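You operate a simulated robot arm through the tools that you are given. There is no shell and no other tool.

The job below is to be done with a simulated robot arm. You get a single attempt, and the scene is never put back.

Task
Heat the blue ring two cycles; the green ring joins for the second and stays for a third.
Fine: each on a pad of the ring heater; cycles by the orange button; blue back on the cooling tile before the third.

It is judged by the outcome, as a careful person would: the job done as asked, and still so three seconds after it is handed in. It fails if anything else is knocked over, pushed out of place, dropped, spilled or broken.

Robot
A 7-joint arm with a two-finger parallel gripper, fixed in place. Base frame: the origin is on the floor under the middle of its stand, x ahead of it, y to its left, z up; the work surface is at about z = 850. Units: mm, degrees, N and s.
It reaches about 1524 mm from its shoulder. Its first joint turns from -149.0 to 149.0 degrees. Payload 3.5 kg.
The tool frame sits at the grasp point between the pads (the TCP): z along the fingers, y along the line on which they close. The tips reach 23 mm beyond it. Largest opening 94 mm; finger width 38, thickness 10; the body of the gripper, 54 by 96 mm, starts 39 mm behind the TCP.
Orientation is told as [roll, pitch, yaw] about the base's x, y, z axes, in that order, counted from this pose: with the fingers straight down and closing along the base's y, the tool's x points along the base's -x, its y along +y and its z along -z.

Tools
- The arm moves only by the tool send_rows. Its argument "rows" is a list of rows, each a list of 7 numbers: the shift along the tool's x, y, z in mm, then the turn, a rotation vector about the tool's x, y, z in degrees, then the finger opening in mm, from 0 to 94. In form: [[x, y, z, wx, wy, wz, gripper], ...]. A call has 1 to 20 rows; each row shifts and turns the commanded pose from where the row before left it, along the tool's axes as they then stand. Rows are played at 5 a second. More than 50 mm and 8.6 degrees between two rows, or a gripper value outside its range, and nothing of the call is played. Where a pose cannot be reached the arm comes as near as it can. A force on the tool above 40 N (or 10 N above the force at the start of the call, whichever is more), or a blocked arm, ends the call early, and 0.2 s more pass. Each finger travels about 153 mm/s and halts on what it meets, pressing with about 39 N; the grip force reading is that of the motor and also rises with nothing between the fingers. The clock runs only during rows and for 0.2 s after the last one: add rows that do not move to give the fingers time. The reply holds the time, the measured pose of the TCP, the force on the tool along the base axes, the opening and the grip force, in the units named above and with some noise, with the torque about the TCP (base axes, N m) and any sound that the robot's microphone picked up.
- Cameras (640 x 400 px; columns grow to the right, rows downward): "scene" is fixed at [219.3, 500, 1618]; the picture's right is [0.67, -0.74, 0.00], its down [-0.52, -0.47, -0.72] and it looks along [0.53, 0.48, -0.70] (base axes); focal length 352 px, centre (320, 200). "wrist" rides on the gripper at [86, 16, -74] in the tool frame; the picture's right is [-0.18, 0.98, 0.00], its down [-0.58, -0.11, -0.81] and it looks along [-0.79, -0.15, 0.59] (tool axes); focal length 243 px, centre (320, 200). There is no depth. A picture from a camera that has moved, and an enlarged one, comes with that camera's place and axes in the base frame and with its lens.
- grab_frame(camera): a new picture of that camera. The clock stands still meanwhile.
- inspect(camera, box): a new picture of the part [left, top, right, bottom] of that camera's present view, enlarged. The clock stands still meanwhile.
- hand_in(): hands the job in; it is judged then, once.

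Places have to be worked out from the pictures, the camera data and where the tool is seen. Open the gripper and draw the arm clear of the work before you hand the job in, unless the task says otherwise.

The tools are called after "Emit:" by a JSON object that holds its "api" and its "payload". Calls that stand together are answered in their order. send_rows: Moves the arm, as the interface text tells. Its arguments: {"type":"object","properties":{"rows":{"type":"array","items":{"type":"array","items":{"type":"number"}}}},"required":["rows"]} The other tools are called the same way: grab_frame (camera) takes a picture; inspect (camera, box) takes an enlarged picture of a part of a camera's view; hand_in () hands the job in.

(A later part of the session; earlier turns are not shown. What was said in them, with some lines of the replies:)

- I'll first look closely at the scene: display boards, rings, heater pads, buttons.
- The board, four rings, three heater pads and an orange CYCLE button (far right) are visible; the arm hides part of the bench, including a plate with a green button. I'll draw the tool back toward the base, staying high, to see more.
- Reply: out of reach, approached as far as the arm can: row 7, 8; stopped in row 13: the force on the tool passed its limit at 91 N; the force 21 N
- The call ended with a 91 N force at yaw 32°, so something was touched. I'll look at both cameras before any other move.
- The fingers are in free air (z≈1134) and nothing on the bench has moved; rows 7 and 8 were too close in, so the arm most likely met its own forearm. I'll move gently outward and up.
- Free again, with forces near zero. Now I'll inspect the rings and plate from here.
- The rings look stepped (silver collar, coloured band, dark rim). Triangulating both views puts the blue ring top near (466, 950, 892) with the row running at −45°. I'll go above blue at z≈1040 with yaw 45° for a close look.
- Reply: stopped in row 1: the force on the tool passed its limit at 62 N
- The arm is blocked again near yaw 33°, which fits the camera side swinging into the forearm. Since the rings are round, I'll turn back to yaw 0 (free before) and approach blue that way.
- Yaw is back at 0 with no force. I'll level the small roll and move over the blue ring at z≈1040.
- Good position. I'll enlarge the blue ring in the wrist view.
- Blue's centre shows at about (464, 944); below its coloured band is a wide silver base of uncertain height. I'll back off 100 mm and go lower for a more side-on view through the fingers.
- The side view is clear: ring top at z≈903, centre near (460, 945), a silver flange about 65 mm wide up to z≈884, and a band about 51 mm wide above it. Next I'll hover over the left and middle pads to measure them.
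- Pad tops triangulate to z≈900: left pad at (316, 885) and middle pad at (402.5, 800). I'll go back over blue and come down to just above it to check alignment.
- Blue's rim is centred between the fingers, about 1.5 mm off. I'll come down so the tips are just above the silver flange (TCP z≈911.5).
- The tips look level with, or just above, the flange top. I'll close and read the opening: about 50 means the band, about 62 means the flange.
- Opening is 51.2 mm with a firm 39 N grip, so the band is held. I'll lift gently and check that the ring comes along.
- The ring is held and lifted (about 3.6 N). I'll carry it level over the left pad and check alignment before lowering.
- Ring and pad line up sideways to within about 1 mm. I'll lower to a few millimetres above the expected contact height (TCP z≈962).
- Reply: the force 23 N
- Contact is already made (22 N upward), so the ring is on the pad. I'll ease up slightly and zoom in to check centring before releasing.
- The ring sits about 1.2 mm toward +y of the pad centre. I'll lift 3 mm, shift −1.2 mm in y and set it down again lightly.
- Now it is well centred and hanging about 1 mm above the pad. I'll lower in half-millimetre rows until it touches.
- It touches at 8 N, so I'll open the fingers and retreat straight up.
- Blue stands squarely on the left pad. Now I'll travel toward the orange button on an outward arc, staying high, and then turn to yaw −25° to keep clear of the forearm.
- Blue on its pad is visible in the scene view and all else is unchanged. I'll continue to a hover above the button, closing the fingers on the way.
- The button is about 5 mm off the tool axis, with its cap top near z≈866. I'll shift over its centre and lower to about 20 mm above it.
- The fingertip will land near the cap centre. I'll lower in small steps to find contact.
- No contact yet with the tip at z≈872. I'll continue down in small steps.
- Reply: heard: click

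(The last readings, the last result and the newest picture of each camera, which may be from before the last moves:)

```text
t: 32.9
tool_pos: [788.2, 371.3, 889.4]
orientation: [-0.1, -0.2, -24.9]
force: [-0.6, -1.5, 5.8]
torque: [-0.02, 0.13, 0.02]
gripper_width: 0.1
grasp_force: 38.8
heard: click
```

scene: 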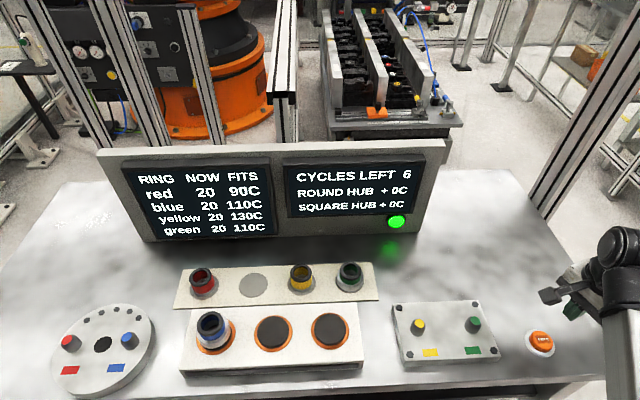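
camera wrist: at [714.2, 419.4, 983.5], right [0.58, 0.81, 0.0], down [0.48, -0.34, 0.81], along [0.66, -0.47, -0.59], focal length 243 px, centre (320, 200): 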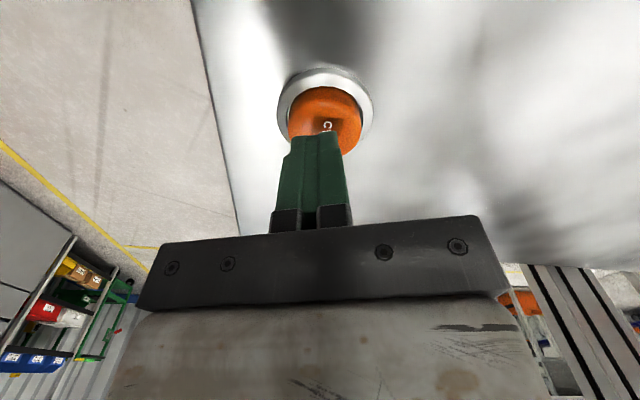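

Heard a click at 5.8 N, so the button has been pressed. I'll lift off at once and look at the lamp and board.

Emit:
{"api": "send_rows", "payload": {"rows": [[0, 0, -5, 0, 0, 0, 0], [0, 0, -15, 0, 0, 0, 0], [0, 0, -20, 0, 0, 0, 0]]}}

Emit:
{"api": "grab_frame", "payload": {"camera": "scene"}}

Emit:
{"api": "inspect", "payload": {"camera": "scene", "box": [90, 130, 450, 360]}}

```text
t: 33.7
tool_pos: [786.0, 372.8, 928.8]
orientation: [-0.1, -0.2, -24.9]
force: [0.5, -0.2, 0.1]
torque: [-0.04, -0.01, 0.01]
gripper_width: 0.2
grasp_force: 39.1
```

```text
taken
```

scene: 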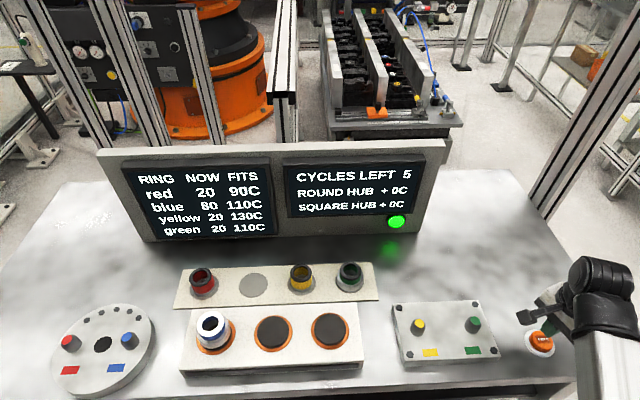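

```text
1.74 times, centred on (270, 245) of scene
camera zoom: at [219.3, 500.0, 1618.0], right [0.67, -0.74, 0.0], down [-0.52, -0.47, -0.72], along [0.53, 0.48, -0.7], focal length 612 px, centre (407, 122)
```

zoom: 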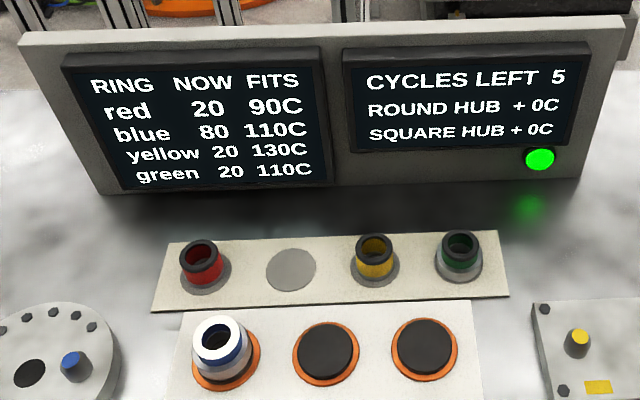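

The cycle counted: blue now reads 80, 5 cycles are left and the lamp is green. Next I'll go up and over to the green ring for the second cycle.

Emit:
{"api": "send_rows", "payload": {"rows": [[0, 0, -30, 0, 0, 0, 0], [0, 0, -40, 0, 0, 0, 20], [0, 0, -40, 0, 0, 0, 50], [15.7, 14.6, -10, 0, 0, 0, 80], [31.4, 29.2, 0, 0, 0, 0, 94], [31.4, 29.2, 0, 0, 0, 0, 94], [31.4, 29.2, 0, 0, 0, 0, 94], [31.4, 29.2, 0, 0, 0, 0, 94], [31.4, 29.2, 0, 0, 0, 0, 94], [31.4, 29.2, 0, 0, 0, 0, 94], [31.4, 29.2, 0, 0, 0, 0, 94], [31.4, 29.2, 0, 0, 0, 0, 94], [31.4, 29.2, 0, 0, 0, 0, 94], [15.7, 14.6, 0, 0, 0, 0, 94], [0, 0, 0, 0, 0, -6.2, 94], [0, 0, 0, 0, 0, -6.2, 94], [0, 0, 0, 0, 0, -6.2, 94], [0, 0, 0, 0, 0, -6.2, 94], [0, 0, 0, 0, 0, 0, 94]]}}

Emit:
{"api": "grab_frame", "payload": {"camera": "wrist"}}

Emit:
{"api": "inspect", "payload": {"camera": "wrist", "box": [220, 0, 380, 100]}}

Emit:
{"api": "grab_frame", "payload": {"camera": "scene"}}

```text
t: 37.7
tool_pos: [625.0, 769.2, 1048.5]
orientation: [-0.1, -0.1, 0.0]
force: [-1.1, -0.9, 0.5]
torque: [-0.02, 0.0, -0.02]
gripper_width: 93.9
grasp_force: 0.0
```

```text
taken
camera wrist: at [537.9, 784.8, 1122.3], right [0.18, 0.98, 0.0], down [0.58, -0.11, 0.81], along [0.79, -0.15, -0.59], focal length 243 px, centre (320, 200)
```

wrist: 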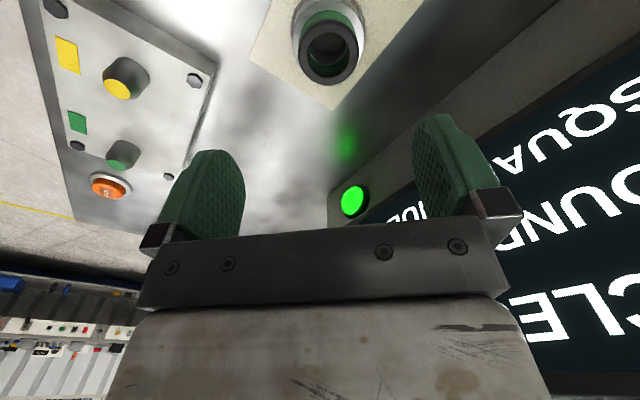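

```text
4.00 times, centred on (300, 50) of wrist
camera zoom: at [537.9, 784.8, 1122.3], right [0.18, 0.98, 0.0], down [0.58, -0.11, 0.81], along [0.79, -0.15, -0.59], focal length 970 px, centre (400, 800)
```

zoom: 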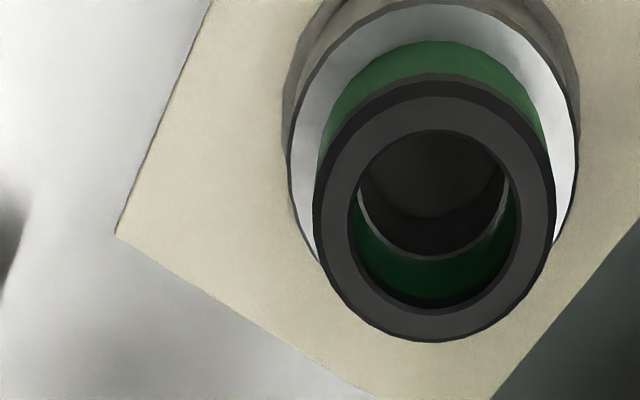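

```text
taken
```

scene: 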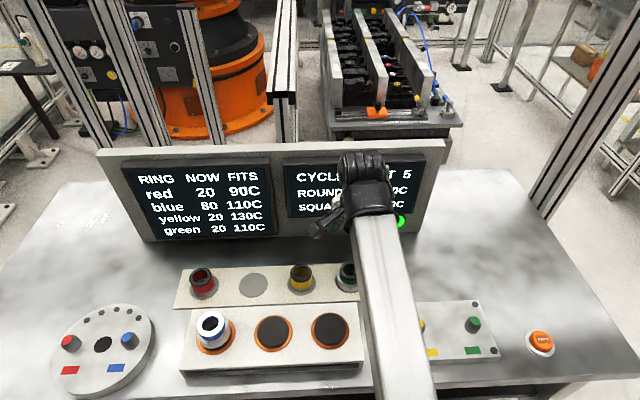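

Green's rim measures at about (629.5, 775). I'll shift over it and come down just above it, as I did with blue.

Emit:
{"api": "send_rows", "payload": {"rows": [[-3.8, 5.9, 20, 0, 0, 0, 94], [0, 0, 30, 0, 0, 0, 94], [0, 0, 30, 0, 0, 0, 94], [0, 0, 18, 0, 0, 0, 94], [0, 0, 0, 0, 0, 0, 94], [0, 0, 0, 0, 0, 0, 94]]}}

Emit:
{"api": "inspect", "payload": {"camera": "wrist", "box": [160, 60, 480, 260]}}

```text
t: 39.1
tool_pos: [627.2, 771.8, 950.0]
orientation: [-0.1, -0.1, -0.2]
force: [-1.0, -1.2, -0.2]
torque: [0.0, 0.0, 0.01]
gripper_width: 93.7
grasp_force: 0.0
```

```text
2.00 times, centred on (320, 160) of wrist
camera zoom: at [540.1, 787.9, 1023.0], right [0.18, 0.98, 0.0], down [0.58, -0.11, 0.81], along [0.79, -0.15, -0.59], focal length 485 px, centre (320, 280)
```

zoom: 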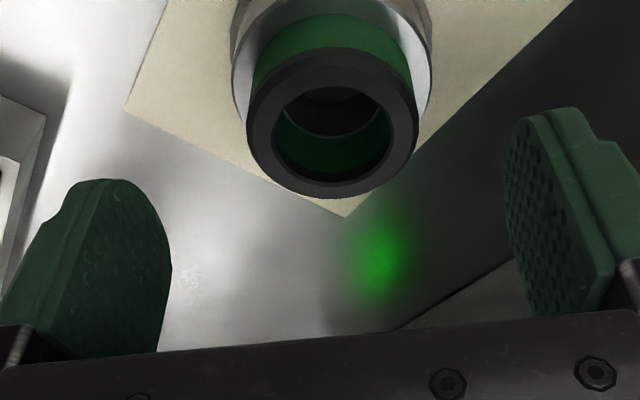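

Green is about 3 mm toward +y and 2.5 mm toward +x of the tool. I'll correct that and descend to the same grasp height (z≈912).

Emit:
{"api": "send_rows", "payload": {"rows": [[-2.5, 3.2, 0, 0, 0, 0, 94], [0, 0, 12, 0, 0, 0, 94], [0, 0, 12, 0, 0, 0, 94], [0, 0, 8, 0, 0, 0, 94], [0, 0, 6, 0, 0, 0, 94], [0, 0, 0, 0, 0, 0, 94], [0, 0, 0, 0, 0, 0, 94]]}}

Emit:
{"api": "inspect", "payload": {"camera": "wrist", "box": [160, 60, 480, 260]}}

```text
t: 40.7
tool_pos: [631.7, 777.0, 911.9]
orientation: [-0.1, 0.0, 0.0]
force: [0.3, 1.0, -0.1]
torque: [-0.03, 0.01, -0.01]
gripper_width: 94.1
grasp_force: 0.0
```

```text
2.00 times, centred on (320, 160) of wrist
camera zoom: at [545.1, 791.3, 986.6], right [0.18, 0.98, 0.0], down [0.58, -0.11, 0.81], along [0.79, -0.15, -0.59], focal length 485 px, centre (320, 280)
```

zoom: 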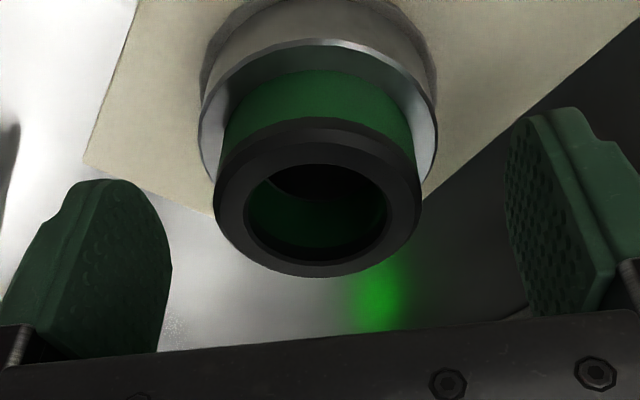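

Centred well. Closing on the green band.

Emit:
{"api": "send_rows", "payload": {"rows": [[0, 0, 0, 0, 0, 0, 70], [0, 0, 0, 0, 0, 0, 56], [0, 0, 0, 0, 0, 0, 46], [0, 0, 0, 0, 0, 0, 40], [0, 0, 0, 0, 0, 0, 40], [0, 0, 0, 0, 0, 0, 40]]}}

```text
t: 42.1
tool_pos: [631.4, 775.4, 911.9]
orientation: [-0.1, -0.1, -0.1]
force: [0.7, -2.2, -0.8]
torque: [-0.01, 0.01, 0.04]
gripper_width: 51.2
grasp_force: 39.1
```

Held at 51.2 mm. I'll lift, then carry it to the middle pad and check there.

Emit:
{"api": "send_rows", "payload": {"rows": [[0, 0, -4, 0, 0, 0, 40], [0, 0, -10, 0, 0, 0, 40], [0, 0, -25, 0, 0, 0, 40], [0, 0, -30, 0, 0, 0, 40], [0, 0, -20, 0, 0, 0, 40], [19, 2, 0, 0, 0, 0, 40], [38.3, 4, 0, 0, 0, 0, 40], [38.3, 4, 0, 0, 0, 0, 40], [38.3, 4, 0, 0, 0, 0, 40], [38.3, 4, 0, 0, 0, 0, 40], [38.3, 4, 0, 0, 0, 0, 40], [19, 2, 0, 0, 0, 0, 40], [0, 0, 0, 0, 0, 0, 40], [0, 0, 0, 0, 0, 0, 40]]}}

Emit:
{"api": "inspect", "payload": {"camera": "wrist", "box": [160, 0, 480, 200]}}

Emit:
{"api": "grab_frame", "payload": {"camera": "scene"}}

```text
t: 45.1
tool_pos: [401.2, 800.4, 1003.5]
orientation: [-0.2, -0.1, 0.0]
force: [0.3, -0.7, -3.7]
torque: [-0.01, 0.03, 0.0]
gripper_width: 51.1
grasp_force: 39.0
```

```text
2.00 times, centred on (320, 100) of wrist
camera zoom: at [313.8, 816.8, 1076.7], right [0.18, 0.98, 0.0], down [0.58, -0.11, 0.81], along [0.79, -0.15, -0.59], focal length 485 px, centre (320, 400)
```

zoom: 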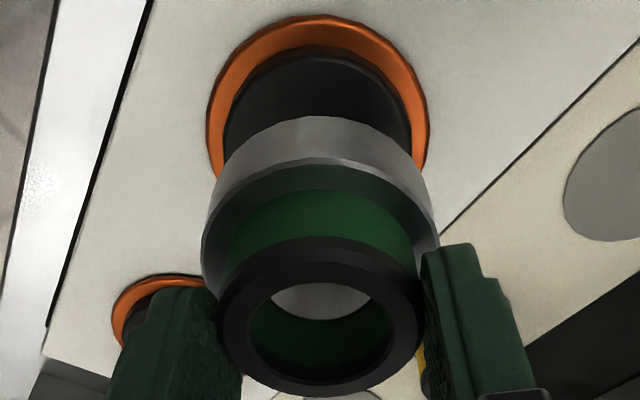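

```text
taken
```

scene: 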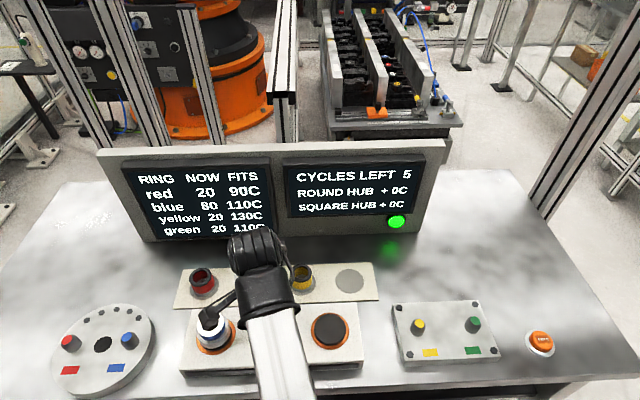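

The ring is about 1 mm to +y of the middle pad's centre. I'll correct this and lower to z≈965, just above contact.

Emit:
{"api": "send_rows", "payload": {"rows": [[0, -1, 10, 0, 0, 0, 40], [0, 0, 14, 0, 0, 0, 40], [0, 0, 9, 0, 0, 0, 40], [0, 0, 5, 0, 0, 0, 40], [0, 0, 0, 0, 0, 0, 40], [0, 0, 0, 0, 0, 0, 40]]}}

Emit:
{"api": "inspect", "payload": {"camera": "wrist", "box": [240, 30, 400, 130]}}

Emit:
{"api": "grab_frame", "payload": {"camera": "scene"}}

```text
t: 46.5
tool_pos: [401.2, 801.4, 962.0]
orientation: [-0.1, -0.1, -0.1]
force: [0.3, 0.5, -4.5]
torque: [0.01, 0.05, -0.01]
gripper_width: 51.2
grasp_force: 38.7
```

```text
4.00 times, centred on (320, 80) of wrist
camera zoom: at [315.2, 816.5, 1036.3], right [0.18, 0.98, 0.0], down [0.58, -0.11, 0.81], along [0.79, -0.15, -0.59], focal length 970 px, centre (320, 680)
```

zoom: 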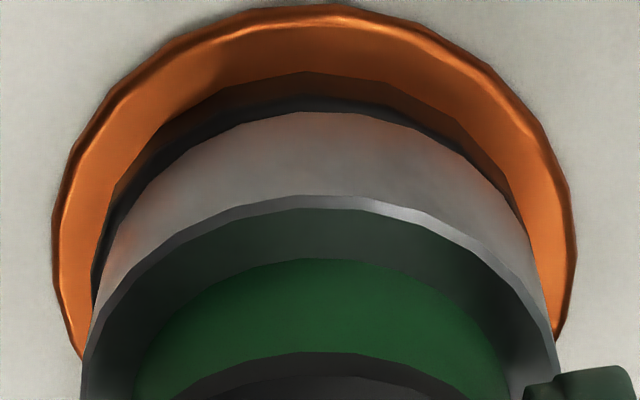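

```text
taken
```

scene: 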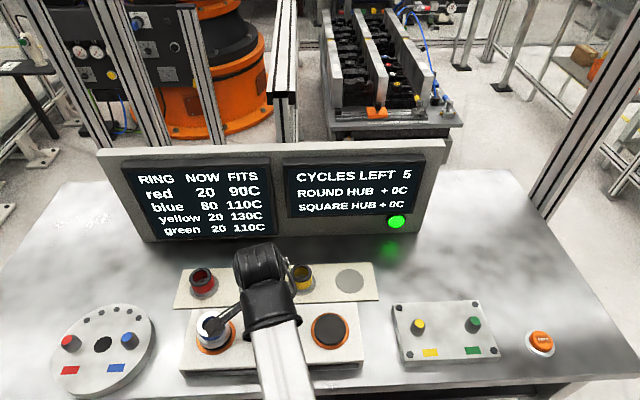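

It is centred to within about 0.7 mm and still hanging. I'll touch down in half-millimetre steps.

Emit:
{"api": "send_rows", "payload": {"rows": [[0, -0.5, 0.5, 0, 0, 0, 40], [0, 0, 0.5, 0, 0, 0, 40], [0, 0, 0, 0, 0, 0, 40]]}}

```text
t: 47.3
tool_pos: [401.8, 800.4, 962.0]
orientation: [-0.1, 0.0, -0.1]
force: [0.4, -1.8, 1.6]
torque: [0.09, 0.01, -0.03]
gripper_width: 50.9
grasp_force: 38.8
```

Contact has been made. I'll open and retreat straight up.

Emit:
{"api": "send_rows", "payload": {"rows": [[0, 0, 0, 0, 0, 0, 58], [0, 0, 0, 0, 0, 0, 75], [0, 0, 0, 0, 0, 0, 94], [0, 0, 0, 0, 0, 0, 94], [0, 0, -10, 0, 0, 0, 94], [0, 0, -25, 0, 0, 0, 94], [0, 0, -35, 0, 0, 0, 94], [0, 0, -35, 0, 0, 0, 94], [0, 0, -15, 0, 0, 0, 94], [0, 0, 0, 0, 0, 0, 94]]}}

Emit:
{"api": "grab_frame", "payload": {"camera": "wrist"}}

Emit:
{"api": "inspect", "payload": {"camera": "wrist", "box": [240, 0, 400, 100]}}

```text
t: 49.5
tool_pos: [402.0, 800.6, 1080.3]
orientation: [-0.1, -0.1, 0.1]
force: [0.0, 0.5, 0.6]
torque: [0.0, -0.02, 0.0]
gripper_width: 94.2
grasp_force: 0.1
```

```text
taken
camera wrist: at [314.3, 816.3, 1153.8], right [0.18, 0.98, 0.0], down [0.58, -0.11, 0.81], along [0.79, -0.15, -0.59], focal length 243 px, centre (320, 200)
```

wrist: 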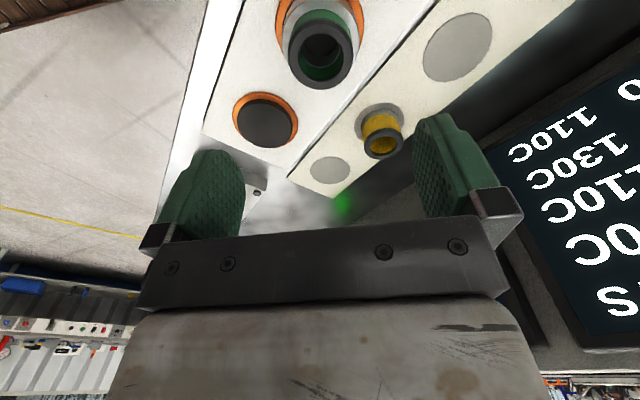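

```text
4.00 times, centred on (320, 50) of wrist
camera zoom: at [314.3, 816.3, 1153.8], right [0.18, 0.98, 0.0], down [0.58, -0.11, 0.81], along [0.79, -0.15, -0.59], focal length 970 px, centre (320, 800)
```

zoom: 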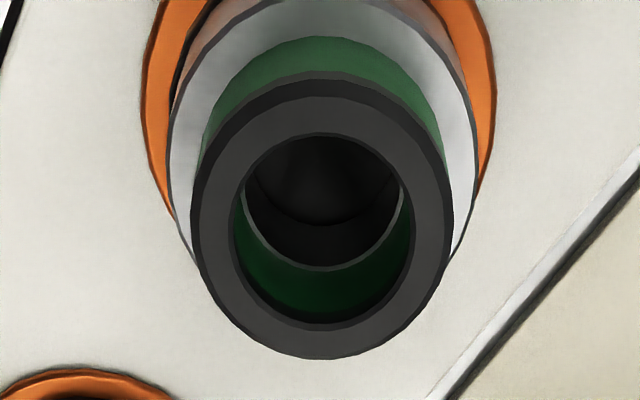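

Green stands squarely on the middle pad. I'll travel back to the button by the same safe route.

Emit:
{"api": "send_rows", "payload": {"rows": [[-16, -12, 0, 0, 0, 0, 94], [-32.2, -23.9, 0, 0, 0, 0, 94], [-32.2, -23.9, 0, 0, 0, 0, 94], [-32.2, -23.9, 0, 0, 0, 0, 94], [-32.2, -23.9, 0, 0, 0, 0, 94], [-16.2, -12, 0, 0, 0, 6.2, 94], [0, 0, 0, 0, 0, 6.2, 94], [0, 0, 0, 0, 0, 6.2, 60], [0, 0, 0, 0, 0, 6.2, 30], [-18.5, -10.4, 0, 0, 0, 0, 0], [-37.1, -20.8, 0, 0, 0, 0, 0], [-37.1, -20.8, 5, 0, 0, 0, 0], [-37.1, -20.8, 10, 0, 0, 0, 0], [-37.1, -20.8, 10, 0, 0, 0, 0], [-37.1, -20.8, 10, 0, 0, 0, 0], [-37.1, -20.8, 15, 0, 0, 0, 0], [-37.1, -20.8, 15, 0, 0, 0, 0], [-37.1, -20.8, 15, 0, 0, 0, 0], [-18.5, -10.4, 20, 0, 0, 0, 0], [0, 0, 0, 0, 0, 0, 0]]}}

Emit:
{"api": "grab_frame", "payload": {"camera": "wrist"}}

Emit:
{"api": "grab_frame", "payload": {"camera": "scene"}}

```text
t: 53.7
tool_pos: [787.2, 366.2, 983.0]
orientation: [-0.2, -0.1, -24.7]
force: [1.0, -0.1, 0.7]
torque: [0.01, -0.01, 0.01]
gripper_width: 0.1
grasp_force: 38.3
```

```text
taken
camera wrist: at [715.3, 417.5, 1056.4], right [0.58, 0.81, 0.0], down [0.48, -0.34, 0.81], along [0.66, -0.47, -0.59], focal length 243 px, centre (320, 200)
```

wrist: 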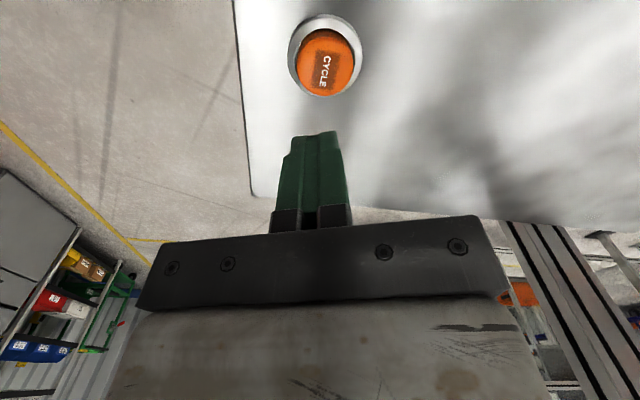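

```text
taken
```

scene: 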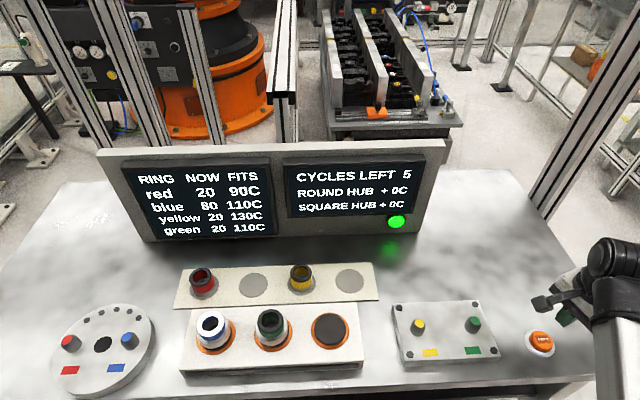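

Both rings are on pads and the lamp is green. I'll shift 4.7 mm over the cap centre and lower to just above it.

Emit:
{"api": "send_rows", "payload": {"rows": [[0, 4.7, 20, 0, 0, 0, 0], [0, 0, 30, 0, 0, 0, 0], [0, 0, 20, 0, 0, 0, 0], [0, 0, 12, 0, 0, 0, 0], [0, 0, 5, 0, 0, 0, 0], [0, 0, 0, 0, 0, 0, 0]]}}

Emit:
{"api": "grab_frame", "payload": {"camera": "wrist"}}

```text
t: 55.1
tool_pos: [788.7, 373.6, 895.3]
orientation: [-0.1, -0.2, -24.9]
force: [0.7, 0.9, 0.0]
torque: [-0.01, -0.03, 0.0]
gripper_width: 0.0
grasp_force: 39.0
```

```text
taken
camera wrist: at [716.3, 424.9, 969.7], right [0.58, 0.81, 0.0], down [0.48, -0.34, 0.81], along [0.66, -0.47, -0.59], focal length 243 px, centre (320, 200)
```

wrist: 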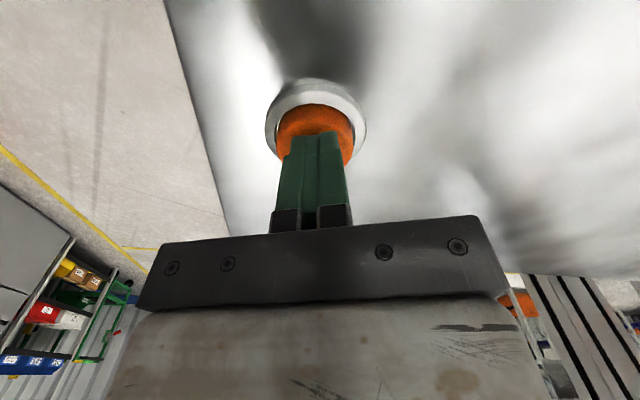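

The tip is centred over the cap at the same height as before. I'll press with the same small steps and lift off right after.

Emit:
{"api": "send_rows", "payload": {"rows": [[0, 0, 1.5, 0, 0, 0, 0], [0, 0, 1.5, 0, 0, 0, 0], [0, 0, 1.5, 0, 0, 0, 0], [0, 0, 1.5, 0, 0, 0, 0]]}}

```text
t: 56.1
tool_pos: [788.7, 374.9, 890.0]
orientation: [-0.1, -0.2, -25.0]
force: [-0.9, -0.8, 3.1]
torque: [-0.02, 0.07, 0.05]
gripper_width: 0.0
grasp_force: 38.6
heard: click
```

Click heard. I'll lift off and read the board.

Emit:
{"api": "send_rows", "payload": {"rows": [[0, 0, -5, 0, 0, 0, 0], [0, 0, -15, 0, 0, 0, 0], [0, 0, -30, 0, 0, 0, 0], [0, 0, -40, 0, 0, 0, 0], [0, 0, -40, 0, 0, 0, 0]]}}

Emit:
{"api": "grab_frame", "payload": {"camera": "scene"}}

Emit:
{"api": "inspect", "payload": {"camera": "scene", "box": [90, 130, 450, 360]}}

```text
t: 57.3
tool_pos: [787.3, 373.1, 1021.2]
orientation: [-0.2, -0.1, -24.9]
force: [0.4, 0.5, 0.0]
torque: [-0.01, -0.01, -0.01]
gripper_width: 0.0
grasp_force: 39.0
```

```text
taken
```

scene: 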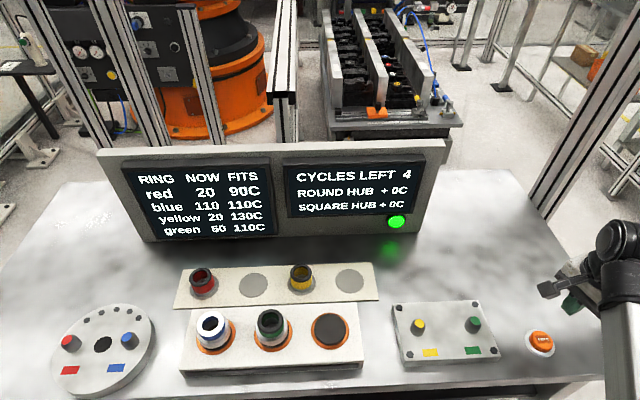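

```text
1.74 times, centred on (270, 245) of scene
camera zoom: at [219.3, 500.0, 1618.0], right [0.67, -0.74, 0.0], down [-0.52, -0.47, -0.72], along [0.53, 0.48, -0.7], focal length 612 px, centre (407, 122)
```

zoom: 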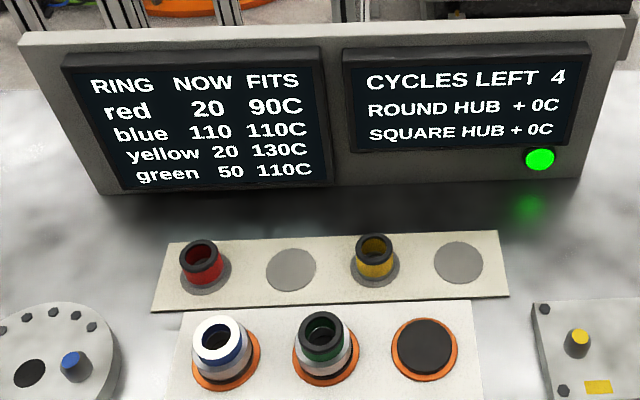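

The second cycle counted: blue is at 110, green has risen to about 50 and 4 cycles are left. I'll now fetch blue back to the cooling tile, using the same arc in reverse.

Emit:
{"api": "send_rows", "payload": {"rows": [[0, 0, -30, 0, 0, 0, 0], [18.5, 10.3, -30, 0, 0, 0, 0], [37, 20.6, 0, 0, 0, 0, 0], [37, 20.6, 0, 0, 0, 0, 30], [37, 20.6, 0, 0, 0, 0, 60], [37, 20.6, 0, 0, 0, 0, 94], [37, 20.6, 0, 0, 0, 0, 94], [37, 20.6, 0, 0, 0, 0, 94], [37, 20.6, 0, 0, 0, 0, 94], [37, 20.6, 0, 0, 0, 0, 94], [18.5, 10.3, 0, 0, 0, 0, 94], [0, 0, 0, 0, 0, -6.2, 94], [0, 0, 0, 0, 0, -6.2, 94], [0, 0, 0, 0, 0, -6.2, 94], [0, 0, 0, 0, 0, -6.2, 94], [0, 0, 0, 0, 0, 0, 94]]}}

```text
t: 60.7
tool_pos: [564.0, 681.8, 1079.9]
orientation: [-0.2, -0.1, 0.0]
force: [-0.6, 0.0, -0.1]
torque: [0.02, -0.01, -0.03]
gripper_width: 94.0
grasp_force: 0.0
```

Now over to above the blue ring at z≈1080.

Emit:
{"api": "send_rows", "payload": {"rows": [[18, 14.5, 0, 0, 0, 0, 94], [36, 29.1, 0, 0, 0, 0, 94], [36, 29.1, 0, 0, 0, 0, 94], [36, 29.1, 0, 0, 0, 0, 94], [36, 29.1, 0, 0, 0, 0, 94], [36, 29.1, 0, 0, 0, 0, 94], [36, 29.1, 0, 0, 0, 0, 94], [17, 14.5, 0, 0, 0, 0, 94], [0, 0, 0, 0, 0, 0, 94], [0, 0, 0, 0, 0, 0, 94]]}}

Emit:
{"api": "grab_frame", "payload": {"camera": "wrist"}}

Emit:
{"api": "inspect", "payload": {"camera": "wrist", "box": [240, 0, 400, 100]}}

```text
t: 62.9
tool_pos: [312.6, 886.7, 1078.5]
orientation: [-0.1, 0.0, 0.0]
force: [0.1, -0.2, -0.3]
torque: [0.02, 0.0, 0.02]
gripper_width: 93.9
grasp_force: 0.1
```

```text
taken
camera wrist: at [225.0, 903.0, 1152.1], right [0.18, 0.98, 0.0], down [0.58, -0.11, 0.81], along [0.79, -0.15, -0.59], focal length 243 px, centre (320, 200)
```

wrist: 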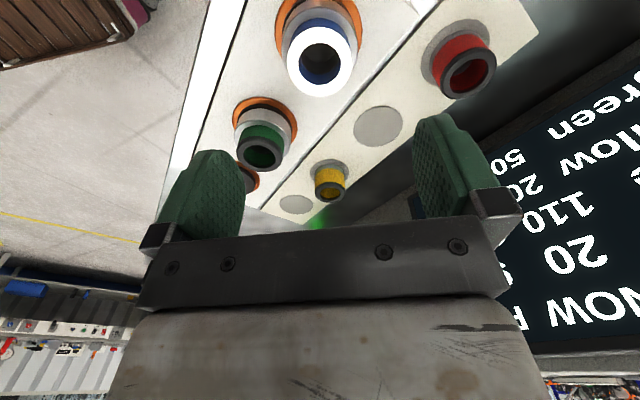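

```text
4.00 times, centred on (320, 50) of wrist
camera zoom: at [225.0, 903.0, 1152.1], right [0.18, 0.98, 0.0], down [0.58, -0.11, 0.81], along [0.79, -0.15, -0.59], focal length 970 px, centre (320, 800)
```

zoom: 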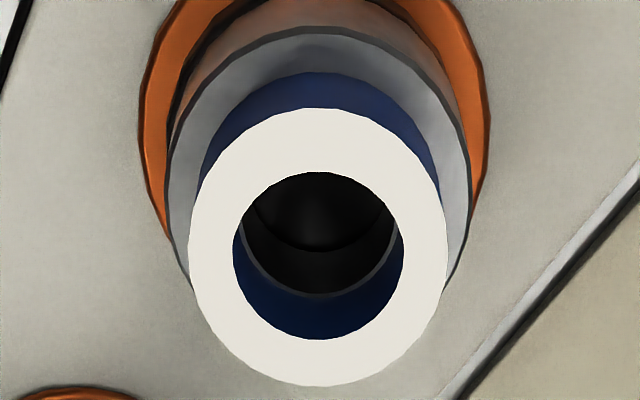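

Blue is aligned with the tool (its rim now glows white-hot). I'll descend to the height at which I released it.

Emit:
{"api": "send_rows", "payload": {"rows": [[0, 0, 25, 0, 0, 0, 94], [0, 0, 30, 0, 0, 0, 94], [0, 0, 30, 0, 0, 0, 94], [0, 0, 15, 0, 0, 0, 94], [0, 0, 10, 0, 0, 0, 94], [0, 0, 6, 0, 0, 0, 94], [0, 0, 0, 0, 0, 0, 94], [0, 0, 0, 0, 0, 0, 94]]}}

Emit:
{"api": "inspect", "payload": {"camera": "wrist", "box": [160, 60, 480, 260]}}

```text
t: 64.7
tool_pos: [315.0, 883.9, 962.4]
orientation: [-0.1, -0.2, 0.1]
force: [0.1, 0.0, 0.1]
torque: [0.05, -0.01, -0.01]
gripper_width: 93.9
grasp_force: 0.1
```

```text
2.00 times, centred on (320, 160) of wrist
camera zoom: at [228.3, 900.3, 1036.4], right [0.18, 0.98, 0.0], down [0.58, -0.11, 0.81], along [0.79, -0.15, -0.59], focal length 485 px, centre (320, 280)
```

zoom: 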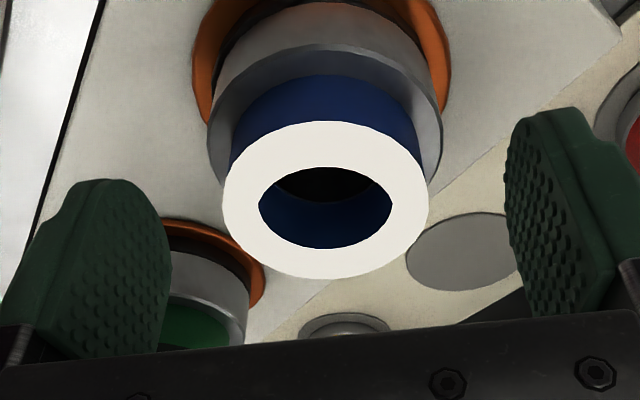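

The rim is 1.2 mm toward +y, so I'll correct that, close, and lift a little.

Emit:
{"api": "send_rows", "payload": {"rows": [[0, 1.2, 0, 0, 0, 0, 94], [0, 0, 0, 0, 0, 0, 70], [0, 0, 0, 0, 0, 0, 56], [0, 0, 0, 0, 0, 0, 46], [0, 0, 0, 0, 0, 0, 40], [0, 0, 0, 0, 0, 0, 40], [0, 0, 0, 0, 0, 0, 40]]}}

```text
t: 66.3
tool_pos: [315.1, 885.8, 962.3]
orientation: [-0.1, -0.1, 0.0]
force: [-0.3, -0.3, 1.7]
torque: [0.08, -0.05, -0.05]
gripper_width: 51.0
grasp_force: 38.8
```

Gripped at 51.0 mm. I'll lift and carry blue back over its original spot on the tile.

Emit:
{"api": "send_rows", "payload": {"rows": [[0, 0, -4, 0, 0, 0, 40], [0, 0, -12, 0, 0, 0, 40], [0, 0, -26, 0, 0, 0, 40], [-14.5, 6, 0, 0, 0, 0, 40], [-29, 12, 0, 0, 0, 0, 40], [-29, 12, 0, 0, 0, 0, 40], [-29, 12, 0, 0, 0, 0, 40], [-29, 12, 0, 0, 0, 0, 40], [-14.3, 6.2, 0, 0, 0, 0, 40], [0, 0, 0, 0, 0, 0, 40], [0, 0, 0, 0, 0, 0, 40]]}}

Emit:
{"api": "inspect", "payload": {"camera": "wrist", "box": [160, 0, 480, 200]}}

Emit:
{"api": "grab_frame", "payload": {"camera": "scene"}}

```text
t: 68.7
tool_pos: [457.5, 946.1, 1004.1]
orientation: [-0.2, -0.1, -0.1]
force: [0.3, 0.4, -3.5]
torque: [-0.01, -0.01, 0.02]
gripper_width: 51.2
grasp_force: 38.6
```

```text
2.00 times, centred on (320, 100) of wrist
camera zoom: at [370.3, 962.1, 1078.2], right [0.18, 0.98, 0.0], down [0.58, -0.11, 0.81], along [0.79, -0.15, -0.59], focal length 485 px, centre (320, 400)
```

zoom: 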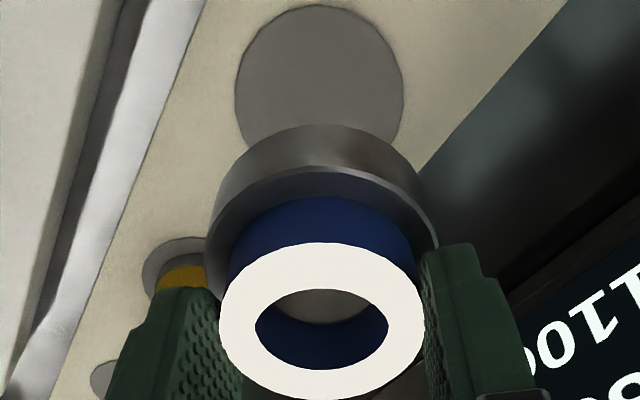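

```text
taken
```

scene: 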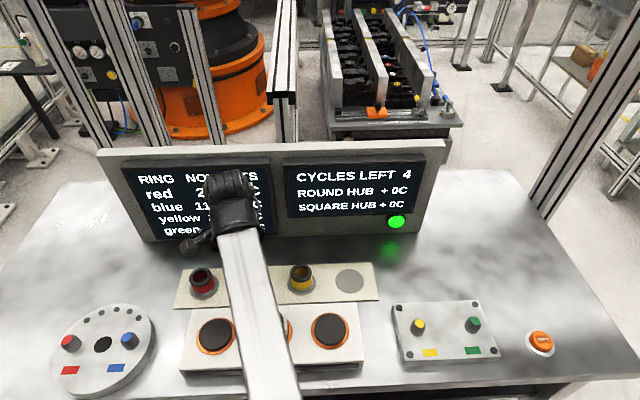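

Ring and tile spot line up (about 1 mm apart). I'll lower to a few millimetres above tile contact.

Emit:
{"api": "send_rows", "payload": {"rows": [[0, 0, 20, 0, 0, 0, 40], [0, 0, 25, 0, 0, 0, 40], [0, 0, 22, 0, 0, 0, 40], [0, 0, 12, 0, 0, 0, 40], [0, 0, 7, 0, 0, 0, 40], [0, 0, 2, 0, 0, 0, 40], [0, 0, 0, 0, 0, 0, 40], [0, 0, 0, 0, 0, 0, 40]]}}

Emit:
{"api": "inspect", "payload": {"camera": "wrist", "box": [240, 30, 400, 130]}}

```text
t: 70.5
tool_pos: [458.9, 946.7, 914.9]
orientation: [-0.2, 0.0, 0.0]
force: [0.8, 0.7, -4.9]
torque: [-0.01, 0.01, 0.04]
gripper_width: 50.9
grasp_force: 38.9
```

```text
4.00 times, centred on (320, 80) of wrist
camera zoom: at [371.2, 962.7, 989.2], right [0.18, 0.98, 0.0], down [0.58, -0.11, 0.81], along [0.79, -0.15, -0.59], focal length 970 px, centre (320, 680)
```

zoom: 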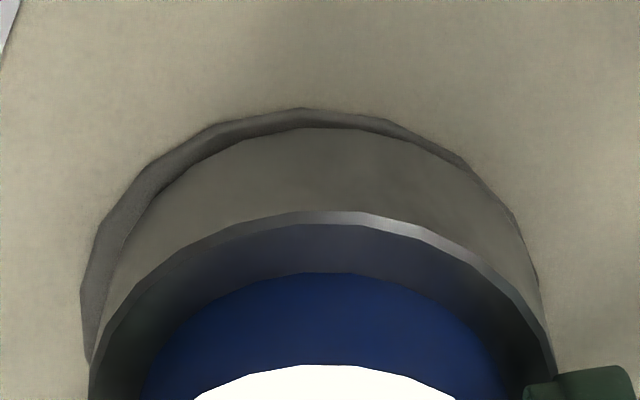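

The ring is about 2 mm toward +y relative to the disc mark. I'll correct it and lower gently onto the tile.

Emit:
{"api": "send_rows", "payload": {"rows": [[0.8, -1.8, 0, 0, 0, 0, 40], [0, 0, 1, 0, 0, 0, 40], [0, 0, 0.7, 0, 0, 0, 40], [0, 0, 0, 0, 0, 0, 40]]}}

```text
t: 71.5
tool_pos: [456.0, 946.4, 914.5]
orientation: [-0.2, -0.1, 0.0]
force: [-0.4, -0.5, -5.0]
torque: [-0.04, 0.01, 0.0]
gripper_width: 50.9
grasp_force: 38.8
```

Still hanging (−5 N), so I'll lower further in small steps.

Emit:
{"api": "send_rows", "payload": {"rows": [[0, 0, 0.6, 0, 0, 0, 40], [0, 0, 0.6, 0, 0, 0, 40], [0, 0, 0, 0, 0, 0, 40]]}}

```text
t: 72.3
tool_pos: [458.0, 946.1, 913.4]
orientation: [-0.2, -0.1, -0.1]
force: [0.3, -1.0, -4.5]
torque: [0.02, 0.0, -0.01]
gripper_width: 51.2
grasp_force: 38.8
```

Not yet touching; I'll go down another millimetre in half steps.

Emit:
{"api": "send_rows", "payload": {"rows": [[0, 0, 0.5, 0, 0, 0, 40], [0, 0, 0.5, 0, 0, 0, 40], [0, 0, 0, 0, 0, 0, 40]]}}

```text
t: 73.1
tool_pos: [458.3, 946.4, 913.5]
orientation: [0.0, -0.1, -0.1]
force: [-0.3, 1.0, 4.4]
torque: [0.26, 0.12, -0.04]
gripper_width: 50.8
grasp_force: 38.9
```

Contact with the tile (force has gone from −4.5 to +4.4 N). I'll take one look and then release and retreat upward.

Emit:
{"api": "send_rows", "payload": {"rows": [[0, 0, 0.3, 0, 0, 0, 40], [0, 0, 0, 0, 0, 0, 58], [0, 0, 0, 0, 0, 0, 75], [0, 0, 0, 0, 0, 0, 94], [0, 0, 0, 0, 0, 0, 94], [0, 0, -10, 0, 0, 0, 94], [0, 0, -25, 0, 0, 0, 94], [0, 0, -35, 0, 0, 0, 94], [0, 0, -35, 0, 0, 0, 94], [0, 0, -35, 0, 0, 0, 94], [0, 0, 0, 0, 0, 0, 94]]}}

Emit:
{"api": "grab_frame", "payload": {"camera": "wrist"}}

Emit:
{"api": "inspect", "payload": {"camera": "wrist", "box": [240, 0, 400, 100]}}

```text
t: 75.5
tool_pos: [456.2, 946.4, 1050.4]
orientation: [-0.2, -0.1, 0.0]
force: [0.1, -0.2, 0.2]
torque: [0.01, -0.04, 0.01]
gripper_width: 93.9
grasp_force: 0.1
```

```text
taken
camera wrist: at [368.7, 962.0, 1124.7], right [0.18, 0.98, 0.0], down [0.58, -0.11, 0.81], along [0.79, -0.15, -0.59], focal length 243 px, centre (320, 200)
```

wrist: 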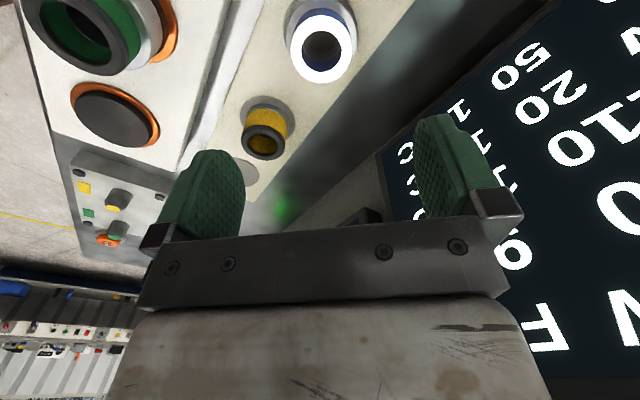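

```text
4.00 times, centred on (320, 50) of wrist
camera zoom: at [368.7, 962.0, 1124.7], right [0.18, 0.98, 0.0], down [0.58, -0.11, 0.81], along [0.79, -0.15, -0.59], focal length 970 px, centre (320, 800)
```

zoom: 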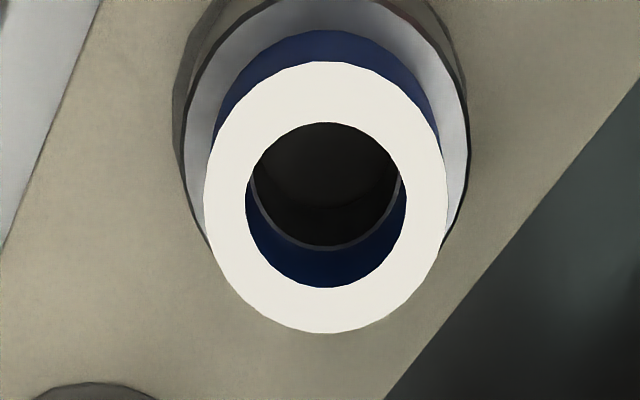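

Blue stands on its tile spot again, with green alone on the heater. I'll head back to the button for the third cycle.

Emit:
{"api": "send_rows", "payload": {"rows": [[0, 0, -30, 0, 0, 0, 94], [-9, -22, 0, 0, 0, 0, 94], [-17.8, -44, 0, 0, 0, 0, 94], [-17.8, -44, 0, 0, 0, 0, 94], [-17.8, -44, 0, 0, 0, 0, 94], [-17.8, -44, 0, 0, 0, 0, 94], [-17.8, -44, 0, 0, 0, 0, 94], [-9, -22, 0, 0, 0, 6.2, 94], [0, 0, 0, 0, 0, 6.2, 60], [0, 0, 0, 0, 0, 6.2, 30], [0, 0, 0, 0, 0, 6.2, 0], [0, 0, 0, 0, 0, 0, 0]]}}

Emit:
{"api": "grab_frame", "payload": {"camera": "scene"}}

```text
t: 78.1
tool_pos: [565.1, 682.9, 1082.1]
orientation: [-0.1, -0.2, -25.0]
force: [-0.8, 0.1, 0.0]
torque: [-0.01, -0.03, 0.0]
gripper_width: 0.3
grasp_force: 38.6
```

```text
taken
```

scene: 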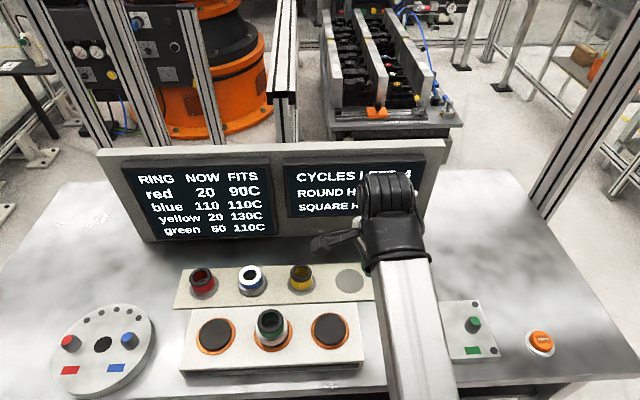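

The scene is as intended: blue on the tile, green on the middle pad. Continuing to the hover above the button.

Emit:
{"api": "send_rows", "payload": {"rows": [[-18.5, -10.2, 0, 0, 0, 0, 0], [-37.1, -20.3, 0, 0, 0, 0, 0], [-37.1, -20.3, 5, 0, 0, 0, 0], [-37.1, -20.3, 10, 0, 0, 0, 0], [-37.1, -20.3, 10, 0, 0, 0, 0], [-37.1, -20.3, 10, 0, 0, 0, 0], [-37.1, -20.3, 15, 0, 0, 0, 0], [-37.1, -20.3, 15, 0, 0, 0, 0], [-37.1, -20.3, 15, 0, 0, 0, 0], [-18.5, -10.2, 20, 0, 0, 0, 0], [0, 0, 0, 0, 0, 0, 0], [0, 0, 0, 0, 0, 0, 0]]}}

Emit:
{"api": "grab_frame", "payload": {"camera": "wrist"}}

```text
t: 80.7
tool_pos: [792.1, 377.4, 986.1]
orientation: [-0.1, -0.2, -24.9]
force: [-0.4, 0.1, 0.5]
torque: [0.06, -0.02, 0.0]
gripper_width: 0.0
grasp_force: 39.2
```

```text
taken
camera wrist: at [719.8, 428.6, 1059.5], right [0.58, 0.81, 0.0], down [0.48, -0.34, 0.81], along [0.66, -0.47, -0.59], focal length 243 px, centre (320, 200)
```

wrist: 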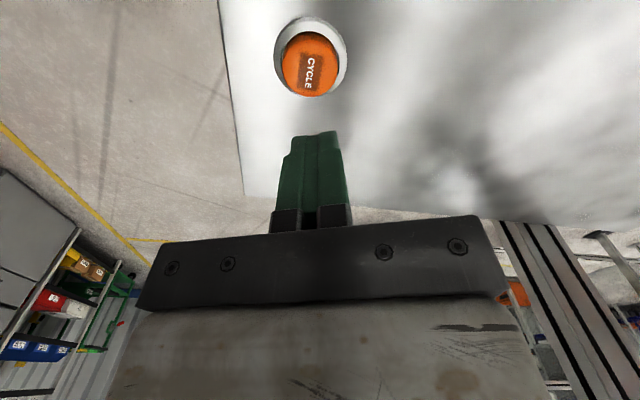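

The cap centre is about 6.5 mm to one side this time. I'll correct this and lower to just above the cap.

Emit:
{"api": "send_rows", "payload": {"rows": [[1, -6.4, 20, 0, 0, 0, 0], [0, 0, 30, 0, 0, 0, 0], [0, 0, 22, 0, 0, 0, 0], [0, 0, 12, 0, 0, 0, 0], [0, 0, 6, 0, 0, 0, 0], [0, 0, 0, 0, 0, 0, 0], [0, 0, 0, 0, 0, 0, 0]]}}

Emit:
{"api": "grab_frame", "payload": {"camera": "wrist"}}

```text
t: 82.3
tool_pos: [788.7, 370.9, 894.0]
orientation: [-0.1, -0.3, -24.8]
force: [0.1, 0.1, 0.8]
torque: [-0.01, 0.0, 0.02]
gripper_width: 0.1
grasp_force: 39.2
```

```text
taken
camera wrist: at [716.3, 420.3, 968.0], right [0.58, 0.81, 0.0], down [0.48, -0.34, 0.81], along [0.66, -0.47, -0.59], focal length 243 px, centre (320, 200)
```

wrist: 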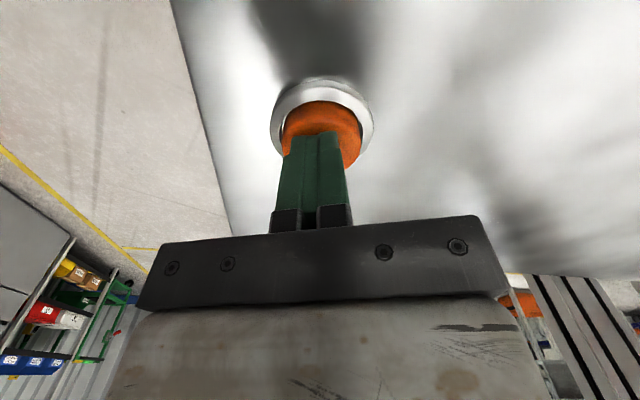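

The tip is over the cap centre and there's been no click yet. I'll press once more with small steps.

Emit:
{"api": "send_rows", "payload": {"rows": [[0, 0, 1.5, 0, 0, 0, 0], [0, 0, 1.5, 0, 0, 0, 0], [0, 0, 1.2, 0, 0, 0, 0]]}}

```text
t: 83.1
tool_pos: [787.7, 370.5, 891.1]
orientation: [-0.1, -0.2, -24.9]
force: [0.5, -2.7, 3.7]
torque: [-0.03, 0.09, 0.02]
gripper_width: 0.0
grasp_force: 38.9
heard: click
```

Click heard. I'll lift straight off and read the board.

Emit:
{"api": "send_rows", "payload": {"rows": [[0, 0, -5, 0, 0, 0, 0], [0, 0, -15, 0, 0, 0, 0], [0, 0, -30, 0, 0, 0, 0], [0, 0, -40, 0, 0, 0, 0], [0, 0, -40, 0, 0, 0, 0], [0, 0, -20, 0, 0, 0, 0]]}}

Emit:
{"api": "grab_frame", "payload": {"camera": "scene"}}

Emit:
{"api": "inspect", "payload": {"camera": "scene", "box": [90, 130, 450, 360]}}

```text
t: 84.5
tool_pos: [785.5, 370.3, 1039.9]
orientation: [-0.2, -0.2, -24.8]
force: [1.0, -0.5, -0.1]
torque: [-0.01, 0.01, 0.03]
gripper_width: 0.2
grasp_force: 38.9
```

```text
taken
```

scene: 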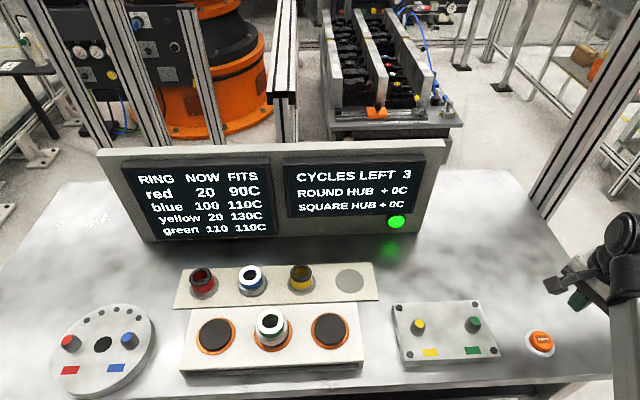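

```text
1.74 times, centred on (270, 245) of scene
camera zoom: at [219.3, 500.0, 1618.0], right [0.67, -0.74, 0.0], down [-0.52, -0.47, -0.72], along [0.53, 0.48, -0.7], focal length 612 px, centre (407, 122)
```

zoom: 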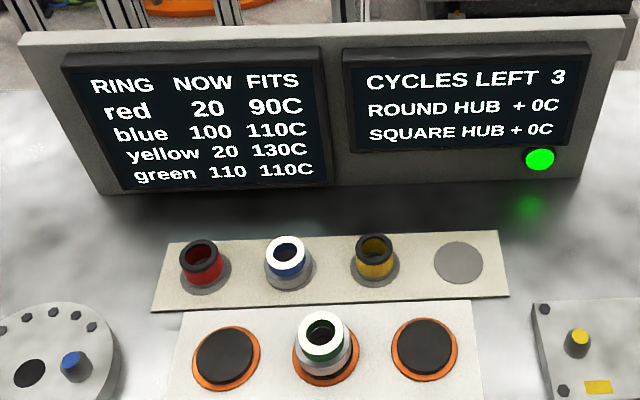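

The third cycle counted: green is at 110, 3 cycles are left, blue is on the tile and green still on its pad. I'll open the gripper and raise the arm clear.

Emit:
{"api": "send_rows", "payload": {"rows": [[0, 0, -20, 0, 0, 0, 30], [0, 0, -30, 0, 0, 0, 60], [0, 0, -30, 0, 0, 0, 94], [0, 0, 0, 0, 0, 0, 94], [0, 0, 0, 0, 0, 0, 94]]}}

Emit:
{"api": "grab_frame", "payload": {"camera": "scene"}}

Emit:
{"api": "inspect", "payload": {"camera": "scene", "box": [160, 250, 400, 400]}}

```text
t: 85.7
tool_pos: [787.4, 371.0, 1120.0]
orientation: [-0.1, -0.1, -25.0]
force: [1.3, 0.7, 0.0]
torque: [-0.02, 0.03, 0.03]
gripper_width: 94.1
grasp_force: 0.0
```

```text
taken
```

scene: 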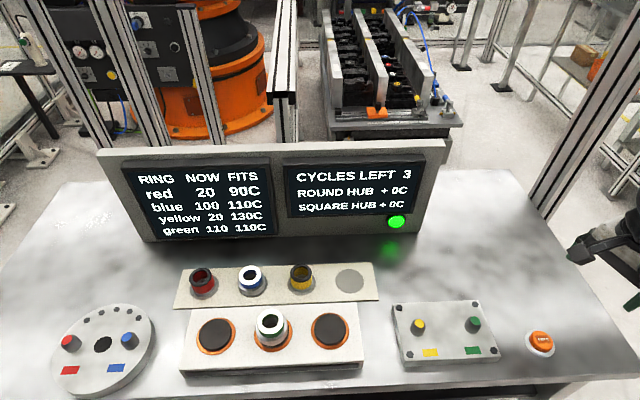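

```text
2.67 times, centred on (280, 325) of scene
camera zoom: at [219.3, 500.0, 1618.0], right [0.67, -0.74, 0.0], down [-0.52, -0.47, -0.72], along [0.53, 0.48, -0.7], focal length 938 px, centre (427, -133)
```

zoom: 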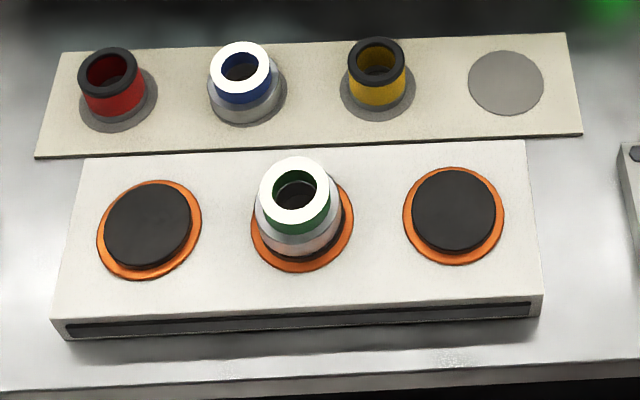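

The gripper is open and high above the bench, and nothing else has been disturbed. Blue had two cycles and is back on the tile. Green had the second and third cycles and stays on its pad, so I'm handing in.

Emit:
{"api": "hand_in", "payload": {}}

```text
The job is handed in.
```

The job is done and handed in. Each of the three button presses counted, and the board now shows 3 cycles left of the original 6.

| Cycle | On the heater | Blue after | Green after |
|---|---|---|---|
| 1 | Blue (left pad) | 80 | 20 |
| 2 | Blue (left pad), green (middle pad) | 110 | 50 |
| 3 | Green (middle pad) | 100 | 110 |

- **Blue ring:** it went back to its original spot on the cooling tile before the third cycle. Its reading fell from 110 to 100 while it sat there.
- **Green ring:** it is still on the middle pad, since you asked only for it to stay for the third cycle.
- **Other objects:** the last pictures show nothing else moved. The gripper is open and raised above the bench.
- **Force stops:** the arm stopped itself twice early on, at 91 N and 62 N. The gripper was in free air both times, so I think the wrist camera side met the arm's own forearm. I kept the tool turned away from that angle afterwards and it didn't happen again.
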